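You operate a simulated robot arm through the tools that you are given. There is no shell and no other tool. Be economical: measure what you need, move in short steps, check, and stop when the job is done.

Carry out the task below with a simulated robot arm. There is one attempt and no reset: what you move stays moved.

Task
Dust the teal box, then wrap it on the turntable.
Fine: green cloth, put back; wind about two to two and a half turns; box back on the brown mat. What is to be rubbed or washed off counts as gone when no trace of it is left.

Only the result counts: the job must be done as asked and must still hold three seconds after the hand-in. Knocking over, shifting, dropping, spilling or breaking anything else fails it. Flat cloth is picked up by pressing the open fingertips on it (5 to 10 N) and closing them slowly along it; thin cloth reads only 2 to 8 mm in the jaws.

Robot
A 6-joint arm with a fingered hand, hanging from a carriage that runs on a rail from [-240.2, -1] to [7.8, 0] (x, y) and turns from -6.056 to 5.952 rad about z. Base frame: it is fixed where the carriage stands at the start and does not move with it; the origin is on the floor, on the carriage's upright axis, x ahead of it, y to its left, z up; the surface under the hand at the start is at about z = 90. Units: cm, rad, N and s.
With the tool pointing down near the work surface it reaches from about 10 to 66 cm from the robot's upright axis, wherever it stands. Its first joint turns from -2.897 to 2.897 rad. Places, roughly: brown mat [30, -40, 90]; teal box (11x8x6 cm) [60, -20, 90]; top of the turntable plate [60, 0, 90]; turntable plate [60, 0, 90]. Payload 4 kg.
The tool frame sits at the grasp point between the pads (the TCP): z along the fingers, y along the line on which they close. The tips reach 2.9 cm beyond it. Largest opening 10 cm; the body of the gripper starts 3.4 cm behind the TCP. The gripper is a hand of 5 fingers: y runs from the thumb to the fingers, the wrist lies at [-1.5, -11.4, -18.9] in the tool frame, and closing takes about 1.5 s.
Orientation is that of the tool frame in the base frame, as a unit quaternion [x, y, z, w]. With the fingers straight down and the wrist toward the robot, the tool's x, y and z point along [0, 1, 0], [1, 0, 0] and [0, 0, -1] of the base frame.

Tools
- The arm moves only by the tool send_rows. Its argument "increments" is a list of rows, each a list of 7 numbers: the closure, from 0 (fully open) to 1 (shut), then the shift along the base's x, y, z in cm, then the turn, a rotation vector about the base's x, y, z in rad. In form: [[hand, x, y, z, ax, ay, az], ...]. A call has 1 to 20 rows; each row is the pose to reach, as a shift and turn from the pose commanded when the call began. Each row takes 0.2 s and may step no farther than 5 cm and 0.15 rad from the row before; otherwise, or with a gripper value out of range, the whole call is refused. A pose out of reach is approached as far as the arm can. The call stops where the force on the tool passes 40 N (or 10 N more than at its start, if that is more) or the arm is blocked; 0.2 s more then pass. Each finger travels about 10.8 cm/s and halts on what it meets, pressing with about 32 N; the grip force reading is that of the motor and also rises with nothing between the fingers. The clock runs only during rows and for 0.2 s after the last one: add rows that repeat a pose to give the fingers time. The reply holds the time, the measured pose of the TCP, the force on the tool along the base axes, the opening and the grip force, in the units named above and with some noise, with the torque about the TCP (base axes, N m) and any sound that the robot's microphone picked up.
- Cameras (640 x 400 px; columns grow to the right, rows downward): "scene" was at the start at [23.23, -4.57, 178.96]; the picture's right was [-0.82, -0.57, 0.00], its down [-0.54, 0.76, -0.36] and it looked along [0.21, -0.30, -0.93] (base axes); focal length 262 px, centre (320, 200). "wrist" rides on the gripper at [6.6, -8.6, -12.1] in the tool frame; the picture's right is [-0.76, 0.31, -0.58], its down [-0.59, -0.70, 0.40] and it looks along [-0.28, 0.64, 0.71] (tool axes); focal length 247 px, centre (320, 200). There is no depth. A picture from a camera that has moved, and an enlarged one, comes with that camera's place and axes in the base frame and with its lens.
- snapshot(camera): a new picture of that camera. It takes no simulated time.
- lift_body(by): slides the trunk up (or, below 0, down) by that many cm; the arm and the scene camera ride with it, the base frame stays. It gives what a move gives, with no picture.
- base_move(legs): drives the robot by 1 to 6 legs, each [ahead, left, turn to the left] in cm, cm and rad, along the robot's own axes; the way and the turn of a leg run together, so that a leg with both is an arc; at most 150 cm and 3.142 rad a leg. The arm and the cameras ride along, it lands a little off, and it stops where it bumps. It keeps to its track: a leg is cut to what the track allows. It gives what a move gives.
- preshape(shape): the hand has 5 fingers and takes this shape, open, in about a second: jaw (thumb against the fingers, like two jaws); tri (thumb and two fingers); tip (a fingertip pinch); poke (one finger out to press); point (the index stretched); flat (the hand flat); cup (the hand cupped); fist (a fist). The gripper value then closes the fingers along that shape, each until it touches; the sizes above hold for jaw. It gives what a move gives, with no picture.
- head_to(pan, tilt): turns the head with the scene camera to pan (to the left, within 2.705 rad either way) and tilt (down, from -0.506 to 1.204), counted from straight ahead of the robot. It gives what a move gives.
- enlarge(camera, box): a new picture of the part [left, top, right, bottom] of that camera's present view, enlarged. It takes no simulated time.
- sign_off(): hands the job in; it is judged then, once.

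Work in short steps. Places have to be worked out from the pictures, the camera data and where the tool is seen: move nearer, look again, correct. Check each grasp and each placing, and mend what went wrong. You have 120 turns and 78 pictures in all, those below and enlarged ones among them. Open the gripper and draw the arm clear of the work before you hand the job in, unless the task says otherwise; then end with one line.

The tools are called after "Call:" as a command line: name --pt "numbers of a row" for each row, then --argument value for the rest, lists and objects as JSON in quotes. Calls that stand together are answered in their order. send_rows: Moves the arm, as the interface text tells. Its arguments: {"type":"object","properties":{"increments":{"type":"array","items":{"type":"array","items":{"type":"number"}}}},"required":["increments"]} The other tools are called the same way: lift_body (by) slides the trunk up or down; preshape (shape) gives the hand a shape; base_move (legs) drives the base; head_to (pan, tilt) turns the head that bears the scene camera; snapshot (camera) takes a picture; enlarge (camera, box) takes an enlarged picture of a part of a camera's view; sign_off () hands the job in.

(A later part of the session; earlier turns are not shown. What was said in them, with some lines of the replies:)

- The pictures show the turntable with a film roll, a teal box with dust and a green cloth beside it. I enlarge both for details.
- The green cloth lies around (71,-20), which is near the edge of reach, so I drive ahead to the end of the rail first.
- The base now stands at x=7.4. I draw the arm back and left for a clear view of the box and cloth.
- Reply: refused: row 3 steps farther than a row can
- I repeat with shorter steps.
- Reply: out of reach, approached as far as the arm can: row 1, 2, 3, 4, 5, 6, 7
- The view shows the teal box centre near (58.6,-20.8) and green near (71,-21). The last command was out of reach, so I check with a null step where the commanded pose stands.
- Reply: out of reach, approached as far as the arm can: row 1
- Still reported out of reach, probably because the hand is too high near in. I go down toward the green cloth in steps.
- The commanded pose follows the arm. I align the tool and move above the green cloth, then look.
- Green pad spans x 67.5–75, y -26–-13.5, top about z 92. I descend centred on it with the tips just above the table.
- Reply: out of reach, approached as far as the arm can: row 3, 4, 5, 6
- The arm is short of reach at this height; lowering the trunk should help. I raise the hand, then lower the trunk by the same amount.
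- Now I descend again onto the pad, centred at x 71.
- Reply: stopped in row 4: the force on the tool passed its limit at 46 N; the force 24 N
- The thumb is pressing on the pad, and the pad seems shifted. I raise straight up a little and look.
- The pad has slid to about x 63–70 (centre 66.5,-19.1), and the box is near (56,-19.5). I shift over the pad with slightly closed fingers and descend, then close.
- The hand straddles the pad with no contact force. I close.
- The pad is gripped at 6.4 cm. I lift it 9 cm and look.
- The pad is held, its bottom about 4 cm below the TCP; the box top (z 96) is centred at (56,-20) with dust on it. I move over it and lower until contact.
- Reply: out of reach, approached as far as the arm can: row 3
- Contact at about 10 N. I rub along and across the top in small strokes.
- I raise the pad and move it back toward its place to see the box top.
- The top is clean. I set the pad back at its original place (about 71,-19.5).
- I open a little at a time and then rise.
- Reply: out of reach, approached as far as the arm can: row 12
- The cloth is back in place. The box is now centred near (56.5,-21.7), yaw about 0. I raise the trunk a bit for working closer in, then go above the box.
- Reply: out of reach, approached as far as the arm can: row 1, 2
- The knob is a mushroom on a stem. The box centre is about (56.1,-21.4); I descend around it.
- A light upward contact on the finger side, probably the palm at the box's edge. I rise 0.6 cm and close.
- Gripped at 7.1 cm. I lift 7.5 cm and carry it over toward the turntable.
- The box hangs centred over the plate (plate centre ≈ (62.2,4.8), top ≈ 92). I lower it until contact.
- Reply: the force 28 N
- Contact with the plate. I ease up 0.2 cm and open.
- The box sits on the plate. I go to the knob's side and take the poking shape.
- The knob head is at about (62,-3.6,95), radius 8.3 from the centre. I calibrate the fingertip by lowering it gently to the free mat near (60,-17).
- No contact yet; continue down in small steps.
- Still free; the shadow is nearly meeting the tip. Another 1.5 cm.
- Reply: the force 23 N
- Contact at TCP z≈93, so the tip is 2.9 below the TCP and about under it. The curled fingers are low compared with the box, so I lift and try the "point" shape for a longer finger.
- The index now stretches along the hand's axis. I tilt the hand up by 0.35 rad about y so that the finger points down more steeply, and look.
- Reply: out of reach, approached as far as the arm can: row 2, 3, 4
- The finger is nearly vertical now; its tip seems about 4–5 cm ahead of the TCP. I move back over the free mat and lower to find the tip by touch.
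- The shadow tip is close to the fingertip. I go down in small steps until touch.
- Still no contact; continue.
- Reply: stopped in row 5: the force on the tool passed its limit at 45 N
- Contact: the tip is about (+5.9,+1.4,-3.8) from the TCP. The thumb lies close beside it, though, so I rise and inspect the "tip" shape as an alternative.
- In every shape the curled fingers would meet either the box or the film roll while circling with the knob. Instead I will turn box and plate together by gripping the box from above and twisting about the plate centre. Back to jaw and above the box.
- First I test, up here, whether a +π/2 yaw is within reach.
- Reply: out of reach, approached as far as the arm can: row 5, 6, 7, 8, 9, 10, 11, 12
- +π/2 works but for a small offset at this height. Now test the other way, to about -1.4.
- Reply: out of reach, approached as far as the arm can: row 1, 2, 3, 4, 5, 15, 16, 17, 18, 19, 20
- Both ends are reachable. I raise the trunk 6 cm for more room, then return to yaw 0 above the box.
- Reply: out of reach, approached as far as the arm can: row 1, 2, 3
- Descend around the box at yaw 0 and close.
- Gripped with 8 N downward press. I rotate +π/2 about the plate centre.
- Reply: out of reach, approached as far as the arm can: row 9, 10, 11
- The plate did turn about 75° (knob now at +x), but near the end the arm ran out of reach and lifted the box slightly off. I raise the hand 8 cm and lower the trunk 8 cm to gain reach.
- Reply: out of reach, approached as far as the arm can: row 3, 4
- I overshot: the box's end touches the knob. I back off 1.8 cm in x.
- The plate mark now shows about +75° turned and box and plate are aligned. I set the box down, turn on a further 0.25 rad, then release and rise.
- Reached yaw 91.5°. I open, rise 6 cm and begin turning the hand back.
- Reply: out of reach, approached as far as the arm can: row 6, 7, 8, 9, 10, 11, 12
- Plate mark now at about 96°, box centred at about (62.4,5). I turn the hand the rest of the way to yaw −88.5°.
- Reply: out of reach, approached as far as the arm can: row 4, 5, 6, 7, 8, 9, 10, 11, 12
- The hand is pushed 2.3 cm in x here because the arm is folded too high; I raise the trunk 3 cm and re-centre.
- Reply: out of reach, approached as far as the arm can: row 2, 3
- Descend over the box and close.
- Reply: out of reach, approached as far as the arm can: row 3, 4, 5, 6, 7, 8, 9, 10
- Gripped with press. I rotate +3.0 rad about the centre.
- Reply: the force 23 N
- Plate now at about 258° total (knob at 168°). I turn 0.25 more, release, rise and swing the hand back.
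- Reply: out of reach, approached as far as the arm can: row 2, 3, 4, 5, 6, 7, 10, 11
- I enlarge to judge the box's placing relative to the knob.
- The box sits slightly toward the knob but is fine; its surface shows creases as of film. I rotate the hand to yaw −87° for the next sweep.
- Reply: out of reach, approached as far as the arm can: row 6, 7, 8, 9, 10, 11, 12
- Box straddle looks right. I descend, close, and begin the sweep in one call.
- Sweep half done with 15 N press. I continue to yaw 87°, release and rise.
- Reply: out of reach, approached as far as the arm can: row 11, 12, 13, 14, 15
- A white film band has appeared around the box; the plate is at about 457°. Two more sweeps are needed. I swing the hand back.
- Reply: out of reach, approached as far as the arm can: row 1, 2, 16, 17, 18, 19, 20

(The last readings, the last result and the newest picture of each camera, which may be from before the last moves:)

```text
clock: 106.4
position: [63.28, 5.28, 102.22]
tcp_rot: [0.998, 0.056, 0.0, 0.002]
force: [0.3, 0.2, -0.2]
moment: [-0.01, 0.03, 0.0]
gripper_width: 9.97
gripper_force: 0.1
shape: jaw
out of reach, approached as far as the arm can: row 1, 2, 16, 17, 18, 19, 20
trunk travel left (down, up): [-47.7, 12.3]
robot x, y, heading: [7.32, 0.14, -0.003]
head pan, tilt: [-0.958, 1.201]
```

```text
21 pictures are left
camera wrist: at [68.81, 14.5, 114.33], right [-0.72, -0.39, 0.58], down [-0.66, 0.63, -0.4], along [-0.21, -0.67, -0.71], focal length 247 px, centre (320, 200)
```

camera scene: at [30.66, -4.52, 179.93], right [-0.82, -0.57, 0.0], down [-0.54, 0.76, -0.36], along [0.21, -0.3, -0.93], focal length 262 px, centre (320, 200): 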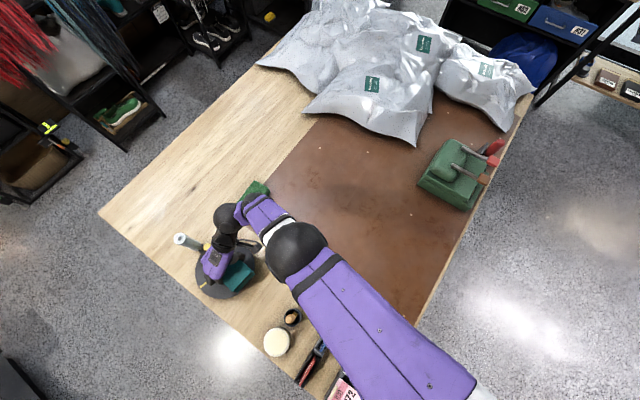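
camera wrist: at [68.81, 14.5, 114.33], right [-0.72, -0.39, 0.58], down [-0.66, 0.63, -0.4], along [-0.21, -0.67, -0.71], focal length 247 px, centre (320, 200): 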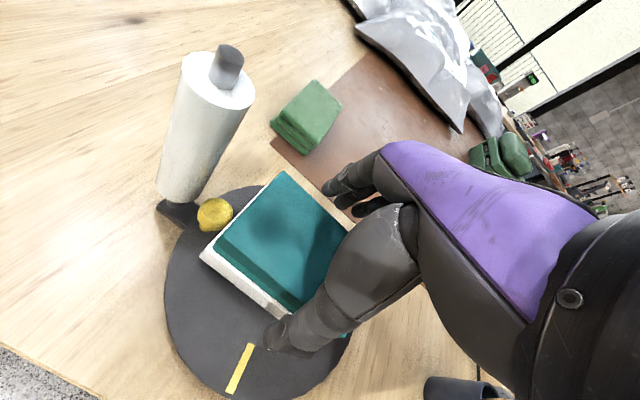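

Descend with a small yaw correction, close, and begin the next sweep.

Call:
send_rows --pt "0 -0.7 -0.4 -1 0 0 -0.12" --pt "0 -1.1 -0.5 -3 0 0 -0.12" --pt "0 -1.1 -0.5 -4.3 0 0 -0.12" --pt "0.2 -1.1 -0.5 -4.3 0 0 -0.12" --pt "0.4 -1.1 -0.5 -4.3 0 0 -0.12" --pt "0.55 -1.1 -0.5 -4.3 0 0 -0.12" --pt "0.55 -1.1 -0.5 -4.3 0 0 -0.12" --pt "0.55 -1.1 -0.5 -4.3 0 0 -0.12" --pt "0.55 -1.1 -0.45 -4.3 0 0 0.03" --pt "0.55 -1.1 -0.45 -4.3 0 0 0.18" --pt "0.55 -1.1 -0.45 -4.3 0 0 0.33" --pt "0.55 -1.1 -0.45 -4.3 0 0 0.48" --pt "0.55 -1.1 -0.45 -4.3 0 0 0.63" --pt "0.55 -1.1 -0.45 -4.3 0 0 0.78" --pt "0.55 -1.1 -0.45 -4.3 0 0 0.93" --pt "0.55 -1.1 -0.45 -4.3 0 0 1.08" --pt "0.55 -1.1 -0.45 -4.3 0 0 1.23" --pt "0.55 -1.1 -0.45 -4.3 0 0 1.38"

```text
clock: 110.2
position: [62.34, 4.73, 98.09]
tcp_rot: [0.733, 0.68, 0.004, 0.003]
force: [-6.3, 2.5, 34.6]
moment: [0.1, 1.3, -0.01]
gripper_width: 6.62
gripper_force: 32.2
shape: jaw
out of reach, approached as far as the arm can: row 3, 4, 5, 6, 7, 8
trunk travel left (down, up): [-47.7, 12.3]
robot x, y, heading: [7.46, -0.14, 0.002]
head pan, tilt: [-0.958, 1.201]
```

Press is a bit strong (35 N), so I ease up 0.2 cm while continuing to yaw 88°, then release and rise.

Call:
send_rows --pt "0.55 0 0 0.2 0 0 0.15" --pt "0.55 0 0 0.2 0 0 0.3" --pt "0.55 0 0 0.2 0 0 0.45" --pt "0.55 0 0 0.2 0 0 0.6" --pt "0.55 0 0 0.2 0 0 0.75" --pt "0.55 0 0 0.2 0 0 0.9" --pt "0.55 0 0 0.2 0 0 1.05" --pt "0.55 0 0 0.2 0 0 1.2" --pt "0.55 0 0 0.2 0 0 1.35" --pt "0.55 0 0 0.2 0 0 1.5" --pt "0.55 0 0 0.2 0 0 1.61" --pt "0.3 0 0 0.3 0 0 1.61" --pt "0.1 0 0 0.3 0 0 1.61" --pt "0 0 0 0.3 0 0 1.61" --pt "0 0 0 0.3 0 0 1.61" --pt "0 0 0 2.5 0 0 1.61" --pt "0 0 0 5 0 0 1.61"

Call:
snapshot --camera "wrist"

```text
clock: 113.8
position: [62.1, 4.57, 102.75]
tcp_rot: [0.018, 1.0, 0.003, 0.0]
force: [-1.0, -0.3, 0.6]
moment: [0.0, 0.01, 0.01]
gripper_width: 9.99
gripper_force: 0.1
shape: jaw
trunk travel left (down, up): [-47.7, 12.3]
robot x, y, heading: [7.46, 0.19, 0.002]
head pan, tilt: [-0.958, 1.201]
```

```text
20 pictures are left
camera wrist: at [55.24, -3.8, 114.89], right [0.77, 0.28, 0.58], down [0.56, -0.72, -0.4], along [0.31, 0.63, -0.71], focal length 247 px, centre (320, 200)
```

wrist: 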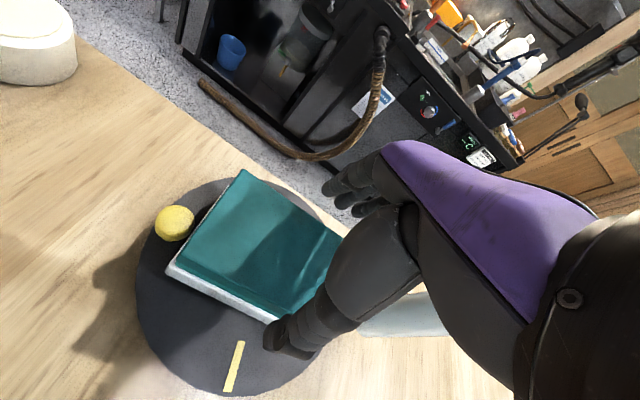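

The plate mark shows about 637° total; one more sweep gives about 2.26 turns. I swing the hand back again.

Call:
send_rows --pt "0 0 0.1 0 0 0 -0.15" --pt "0 0 0.1 0 0 0 -0.3" --pt "0 0 0.1 0 0 0 -0.45" --pt "0 0 0.1 0 0 0 -0.6" --pt "0 0 0.1 0 0 0 -0.75" --pt "0 0 0.1 0 0 0 -0.9" --pt "0 0 0.1 0 0 0 -1.05" --pt "0 0 0.1 0 0 0 -1.2" --pt "0 0 0.1 0 0 0 -1.35" --pt "0 0 0.1 0 0 0 -1.5" --pt "0 0 0.1 0 0 0 -1.65" --pt "0 0 0.1 0 0 0 -1.8" --pt "0 0 0.1 0 0 0 -1.95" --pt "0 0 0.1 0 0 0 -2.1" --pt "0 0 0.1 0 0 0 -2.25" --pt "0 0 0.1 0 0 0 -2.4" --pt "0 0 0.1 0 0 0 -2.55" --pt "0 0 0.1 0 0 0 -2.7" --pt "0 0 0.1 0 0 0 -2.85" --pt "0 0 0.1 0 0 0 -3.0"

Call:
snapshot --camera "wrist"

```text
clock: 118.0
position: [63.11, 5.21, 102.28]
tcp_rot: [0.999, 0.051, 0.0, 0.001]
force: [0.2, -1.2, 0.0]
moment: [0.01, 0.01, 0.02]
gripper_width: 9.97
gripper_force: 0.0
shape: jaw
out of reach, approached as far as the arm can: row 16, 17, 18, 19, 20
trunk travel left (down, up): [-47.7, 12.3]
robot x, y, heading: [7.33, 0.09, -0.002]
head pan, tilt: [-0.958, 1.201]
```

```text
19 pictures are left
camera wrist: at [68.82, 14.36, 114.32], right [-0.72, -0.38, 0.58], down [-0.66, 0.64, -0.4], along [-0.22, -0.67, -0.71], focal length 247 px, centre (320, 200)
```

wrist: 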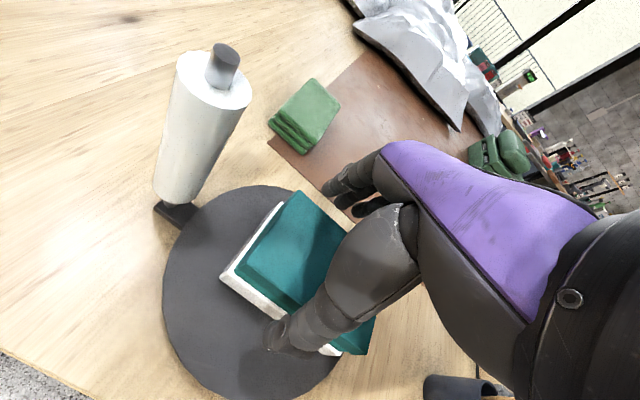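

Descend, close and begin the last sweep.

Call:
send_rows --pt "0 -0.6 -0.4 -1 0 0 -0.1" --pt "0 -1.0 -0.4 -3 0 0 -0.1" --pt "0 -1.0 -0.4 -4.2 0 0 -0.1" --pt "0.2 -1.0 -0.4 -4.2 0 0 -0.1" --pt "0.4 -1.0 -0.4 -4.2 0 0 -0.1" --pt "0.55 -1.0 -0.4 -4.2 0 0 -0.1" --pt "0.55 -1.0 -0.4 -4.2 0 0 -0.1" --pt "0.55 -1.0 -0.4 -4.2 0 0 -0.1" --pt "0.55 -1.0 -0.4 -4.2 0 0 0.05" --pt "0.55 -1.0 -0.4 -4.2 0 0 0.2" --pt "0.55 -1.0 -0.4 -4.2 0 0 0.35" --pt "0.55 -1.0 -0.4 -4.2 0 0 0.5" --pt "0.55 -1.0 -0.4 -4.2 0 0 0.65" --pt "0.55 -1.0 -0.4 -4.2 0 0 0.8" --pt "0.55 -1.0 -0.4 -4.2 0 0 0.95" --pt "0.55 -1.0 -0.4 -4.2 0 0 1.1" --pt "0.55 -1.0 -0.4 -4.2 0 0 1.25" --pt "0.55 -1.0 -0.4 -4.2 0 0 1.4"

```text
clock: 121.5
position: [62.33, 4.72, 98.15]
tcp_rot: [0.797, 0.604, 0.004, 0.003]
force: [-10.1, -1.4, 20.2]
moment: [0.35, 1.41, 0.02]
gripper_width: 6.72
gripper_force: 31.9
shape: jaw
out of reach, approached as far as the arm can: row 3, 4, 5, 6, 7, 8
trunk travel left (down, up): [-47.7, 12.3]
robot x, y, heading: [7.25, 0.27, 0.001]
head pan, tilt: [-0.958, 1.201]
stopped in row 17: the force on the tool passed its limit at 41 N (the readings are from after the stop); the commanded pose is now the measured one
```

Force limit stopped it at about 711° total. I ease up 0.2 cm and continue 1.6 rad.

Call:
send_rows --pt "0.55 0 0 0.2 0 0 0.1" --pt "0.55 0 0 0.2 0 0 0.25" --pt "0.55 0 0 0.2 0 0 0.4" --pt "0.55 0 0 0.2 0 0 0.55" --pt "0.55 0 0 0.2 0 0 0.7" --pt "0.55 0 0 0.2 0 0 0.85" --pt "0.55 0 0 0.2 0 0 1.0" --pt "0.55 0 0 0.2 0 0 1.15" --pt "0.55 0 0 0.2 0 0 1.3" --pt "0.55 0 0 0.2 0 0 1.45" --pt "0.55 0 0 0.2 0 0 1.6" --pt "0.55 0 0 0.2 0 0 1.6"

Call:
snapshot --camera "wrist"

Call:
enlarge --camera "scene" --box '[150, 180, 310, 310]'

```text
clock: 124.1
position: [62.49, 4.72, 98.28]
tcp_rot: [0.122, 0.992, 0.003, 0.001]
force: [-0.8, 4.6, 11.3]
moment: [-0.29, 0.14, -0.06]
gripper_width: 6.53
gripper_force: 31.6
shape: jaw
trunk travel left (down, up): [-47.7, 12.3]
robot x, y, heading: [7.64, -0.14, 0.002]
head pan, tilt: [-0.958, 1.201]
```

```text
18 pictures are left
camera wrist: at [53.98, -2.06, 110.38], right [0.81, 0.11, 0.58], down [0.4, -0.82, -0.4], along [0.43, 0.56, -0.71], focal length 247 px, centre (320, 200)
```

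wrist: 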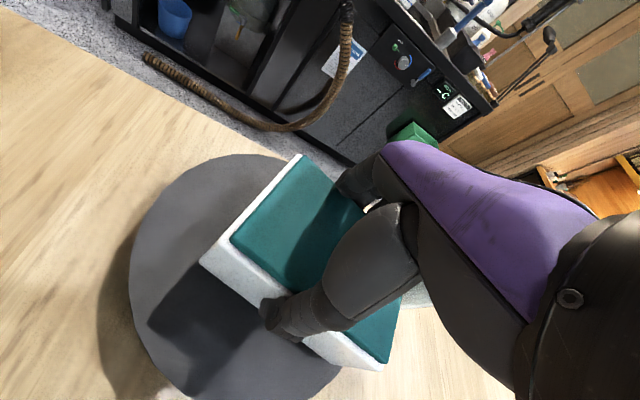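

```text
3.08 times, centred on (230, 245) of scene
camera zoom: at [30.69, -4.5, 173.96], right [-0.82, -0.57, 0.0], down [-0.54, 0.76, -0.36], along [0.21, -0.3, -0.93], focal length 806 px, centre (597, 62)
```

zoom: 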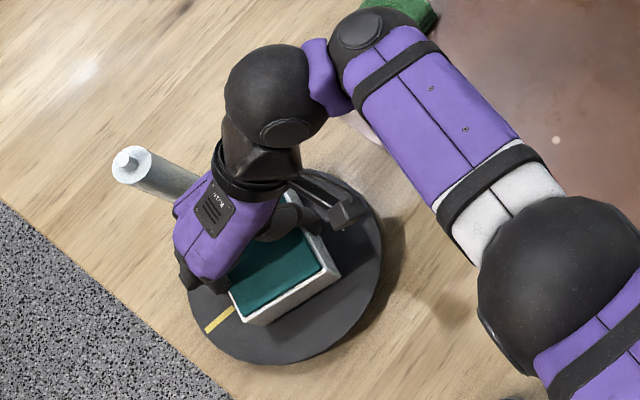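

The box is fully wrapped, plate at about 799° (2.2 turns). I lift it by raising the trunk 9 cm.

Call:
lift_body --by 9

Call:
enlarge --camera "scene" --box '[150, 170, 310, 300]'

```text
clock: 125.4
position: [62.38, 4.77, 107.27]
tcp_rot: [0.123, 0.992, 0.004, 0.0]
force: [-0.5, 1.3, -1.9]
moment: [0.01, 0.01, 0.0]
gripper_width: 6.47
gripper_force: 31.9
shape: jaw
trunk travel left (down, up): [-56.7, 3.3]
robot x, y, heading: [7.35, 0.14, 0.0]
head pan, tilt: [-0.958, 1.201]
```

```text
3.08 times, centred on (230, 235) of scene
camera zoom: at [30.65, -4.54, 182.95], right [-0.82, -0.57, 0.0], down [-0.54, 0.76, -0.36], along [0.21, -0.3, -0.93], focal length 806 px, centre (597, 92)
```

zoom: 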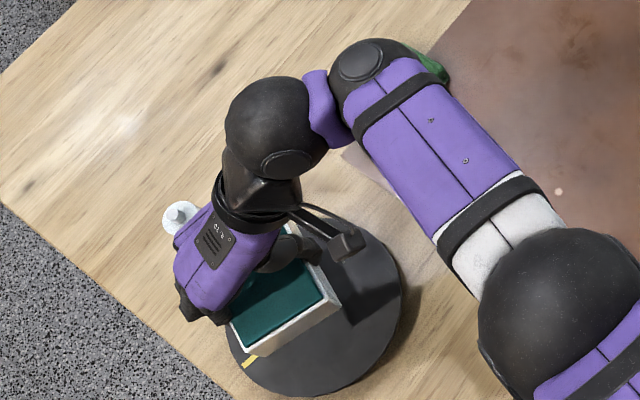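

Box lifted cleanly. I turn it back to yaw 0 and carry it over the mat.

Call:
send_rows --pt "0.6 -0.5 0 0 0 0 -0.15" --pt "0.6 -1 0 0 0 0 -0.3" --pt "0.6 -1 0 0 0 0 -0.45" --pt "0.6 -1 0 0 0 0 -0.6" --pt "0.6 -1 0 0 0 0 -0.75" --pt "0.6 -1 0 0 0 0 -0.9" --pt "0.6 -1 0 0 0 0 -1.05" --pt "0.6 -1 0 0 0 0 -1.2" --pt "0.6 -1 0 0 0 0 -1.32" --pt "0.6 -2 -4 0 0 0 -1.32" --pt "0.6 -4 -8 0 0 0 -1.32" --pt "0.6 -5 -12 0 0 0 -1.32" --pt "0.6 -6 -16 0 0 0 -1.32" --pt "0.6 -7 -20 0 0 0 -1.32" --pt "0.6 -8 -24 0 0 0 -1.32" --pt "0.6 -8 -28 0 0 0 -1.32" --pt "0.6 -8 -28 0 0 0 -1.32"

Call:
snapshot --camera "scene"

Call:
snapshot --camera "wrist"

```text
clock: 129.0
position: [54.23, -23.14, 107.13]
tcp_rot: [0.705, 0.709, 0.003, 0.002]
force: [0.3, -0.5, -2.9]
moment: [0.02, 0.02, 0.02]
gripper_width: 6.5
gripper_force: 32.0
shape: jaw
trunk travel left (down, up): [-56.7, 3.3]
robot x, y, heading: [7.63, 0.57, -0.006]
head pan, tilt: [-0.958, 1.201]
```

```text
15 pictures are left
camera scene: at [30.66, -4.54, 182.95], right [-0.82, -0.57, 0.0], down [-0.54, 0.76, -0.36], along [0.21, -0.3, -0.93], focal length 262 px, centre (320, 200)
```

scene: 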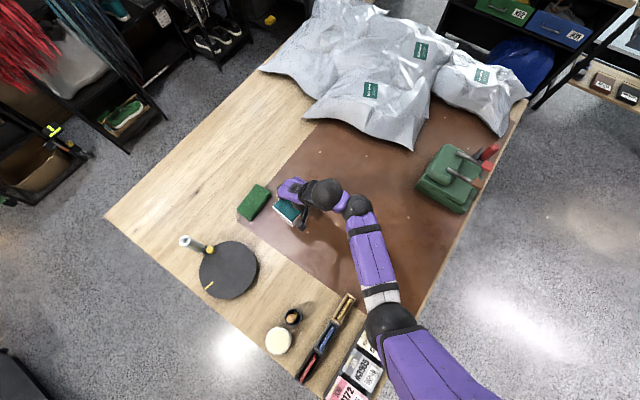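

```text
14 pictures are left
camera wrist: at [45.51, -16.65, 119.22], right [0.31, -0.76, 0.58], down [-0.7, -0.59, -0.4], along [0.65, -0.28, -0.71], focal length 247 px, centre (320, 200)
```

wrist: 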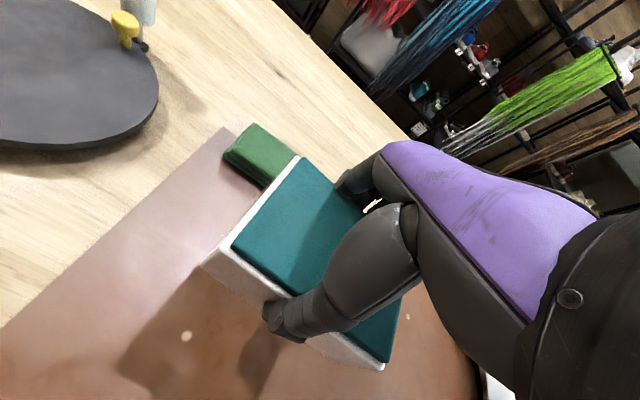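

Over the mat and clear of the cloth. I lower the box until it touches.

Call:
send_rows --pt "0.6 0 0 -3 0 0 0" --pt "0.6 0 0 -6 0 0 0" --pt "0.6 0 0 -9 0 0 0" --pt "0.6 0 0 -10.5 0 0 0" --pt "0.6 0 0 -11.2 0 0 0" --pt "0.6 0 0 -11.5 0 0 0"

```text
clock: 130.4
position: [54.22, -23.2, 95.62]
tcp_rot: [0.705, 0.709, 0.003, 0.002]
force: [0.0, 0.3, -2.1]
moment: [0.04, -0.01, -0.01]
gripper_width: 6.47
gripper_force: 32.5
shape: jaw
trunk travel left (down, up): [-56.7, 3.3]
robot x, y, heading: [7.38, 0.02, -0.001]
head pan, tilt: [-0.958, 1.201]
```

No contact yet; a little lower.

Call:
send_rows --pt "0.6 0 0 -0.2 0 0 0" --pt "0.6 0 0 -0.4 0 0 0" --pt "0.6 0 0 -0.5 0 0 0"

```text
clock: 131.2
position: [54.38, -23.27, 95.29]
tcp_rot: [0.705, 0.71, 0.005, 0.003]
force: [-2.5, 2.8, 10.1]
moment: [0.05, 0.67, -0.03]
gripper_width: 6.46
gripper_force: 31.5
shape: jaw
trunk travel left (down, up): [-56.7, 3.3]
robot x, y, heading: [7.31, -0.04, 0.003]
head pan, tilt: [-0.958, 1.201]
```

Touching with 10 N. I open and rise, then draw clear.

Call:
send_rows --pt "0.45 0 0 0.1 0 0 0" --pt "0.3 0 0 0.1 0 0 0" --pt "0.15 0 0 0.1 0 0 0" --pt "0 0 0 0.1 0 0 0" --pt "0 0 0 0.1 0 0 0" --pt "0 0 0 2 0 0 0" --pt "0 0 0 5 0 0 0" --pt "0 0 0 9 0 0 0" --pt "0 0 0 13 0 0 0" --pt "0 0 -4 14 0 0 0" --pt "0 0 -8 14 0 0 0" --pt "0 0 -12 14 0 0 0" --pt "0 0 -16 14 0 0 0"

Call:
snapshot --camera "scene"

Call:
enlarge --camera "scene" --box '[170, 160, 320, 300]'

```text
clock: 134.0
position: [54.21, -39.12, 109.08]
tcp_rot: [0.705, 0.709, 0.003, 0.002]
force: [-0.7, -0.2, 0.6]
moment: [-0.05, -0.02, -0.04]
gripper_width: 9.98
gripper_force: 0.0
shape: jaw
trunk travel left (down, up): [-56.7, 3.3]
robot x, y, heading: [7.47, 0.5, 0.002]
head pan, tilt: [-0.958, 1.201]
```

```text
13 pictures are left
camera scene: at [30.66, -4.52, 182.95], right [-0.82, -0.57, 0.0], down [-0.54, 0.76, -0.36], along [0.21, -0.3, -0.93], focal length 262 px, centre (320, 200)
```

scene: 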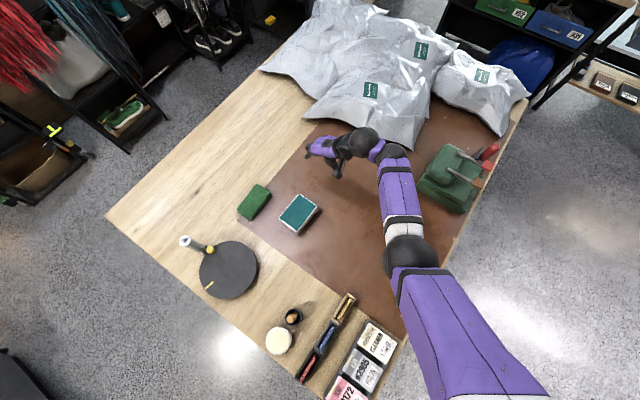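

```text
2.86 times, centred on (245, 230) of scene
camera zoom: at [30.66, -4.52, 182.95], right [-0.82, -0.57, 0.0], down [-0.54, 0.76, -0.36], along [0.21, -0.3, -0.93], focal length 749 px, centre (534, 114)
```

zoom: 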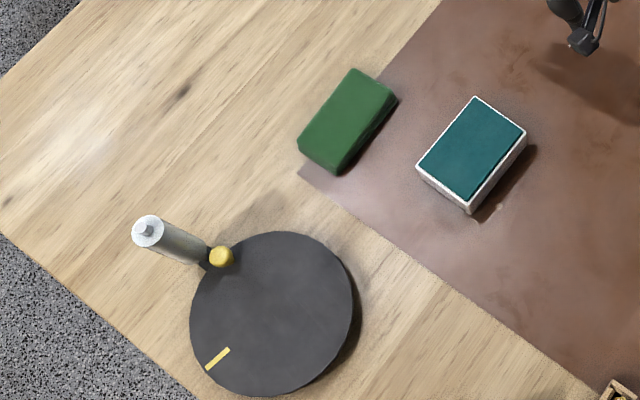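

Everything stands well: wrapped box on the mat, cloth in place. One close check for any leftover dust.

Call:
enlarge --camera "scene" --box '[225, 170, 335, 245]'

```text
5.33 times, centred on (280, 208) of scene
camera zoom: at [30.66, -4.52, 182.95], right [-0.82, -0.57, 0.0], down [-0.54, 0.76, -0.36], along [0.21, -0.3, -0.93], focal length 1398 px, centre (533, 160)
```

zoom: 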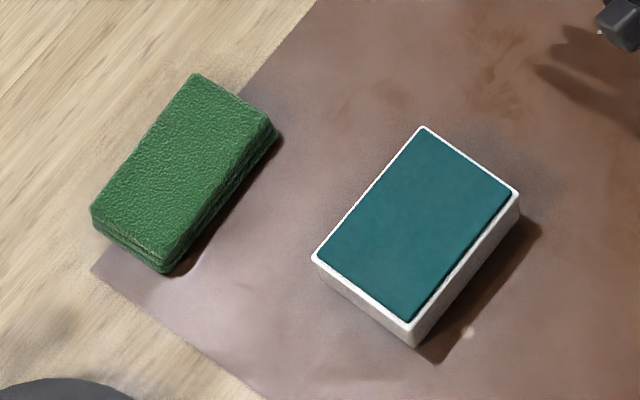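

The top is clean, the wrap is complete, the hand is open and clear. I hand in.

Call:
sign_off

```text
The job is handed in.
```

The teal box is dusted with no trace left in the last close picture, wrapped about 2.2 turns and back on the brown mat. The green cloth is within about 1 cm of where it started.
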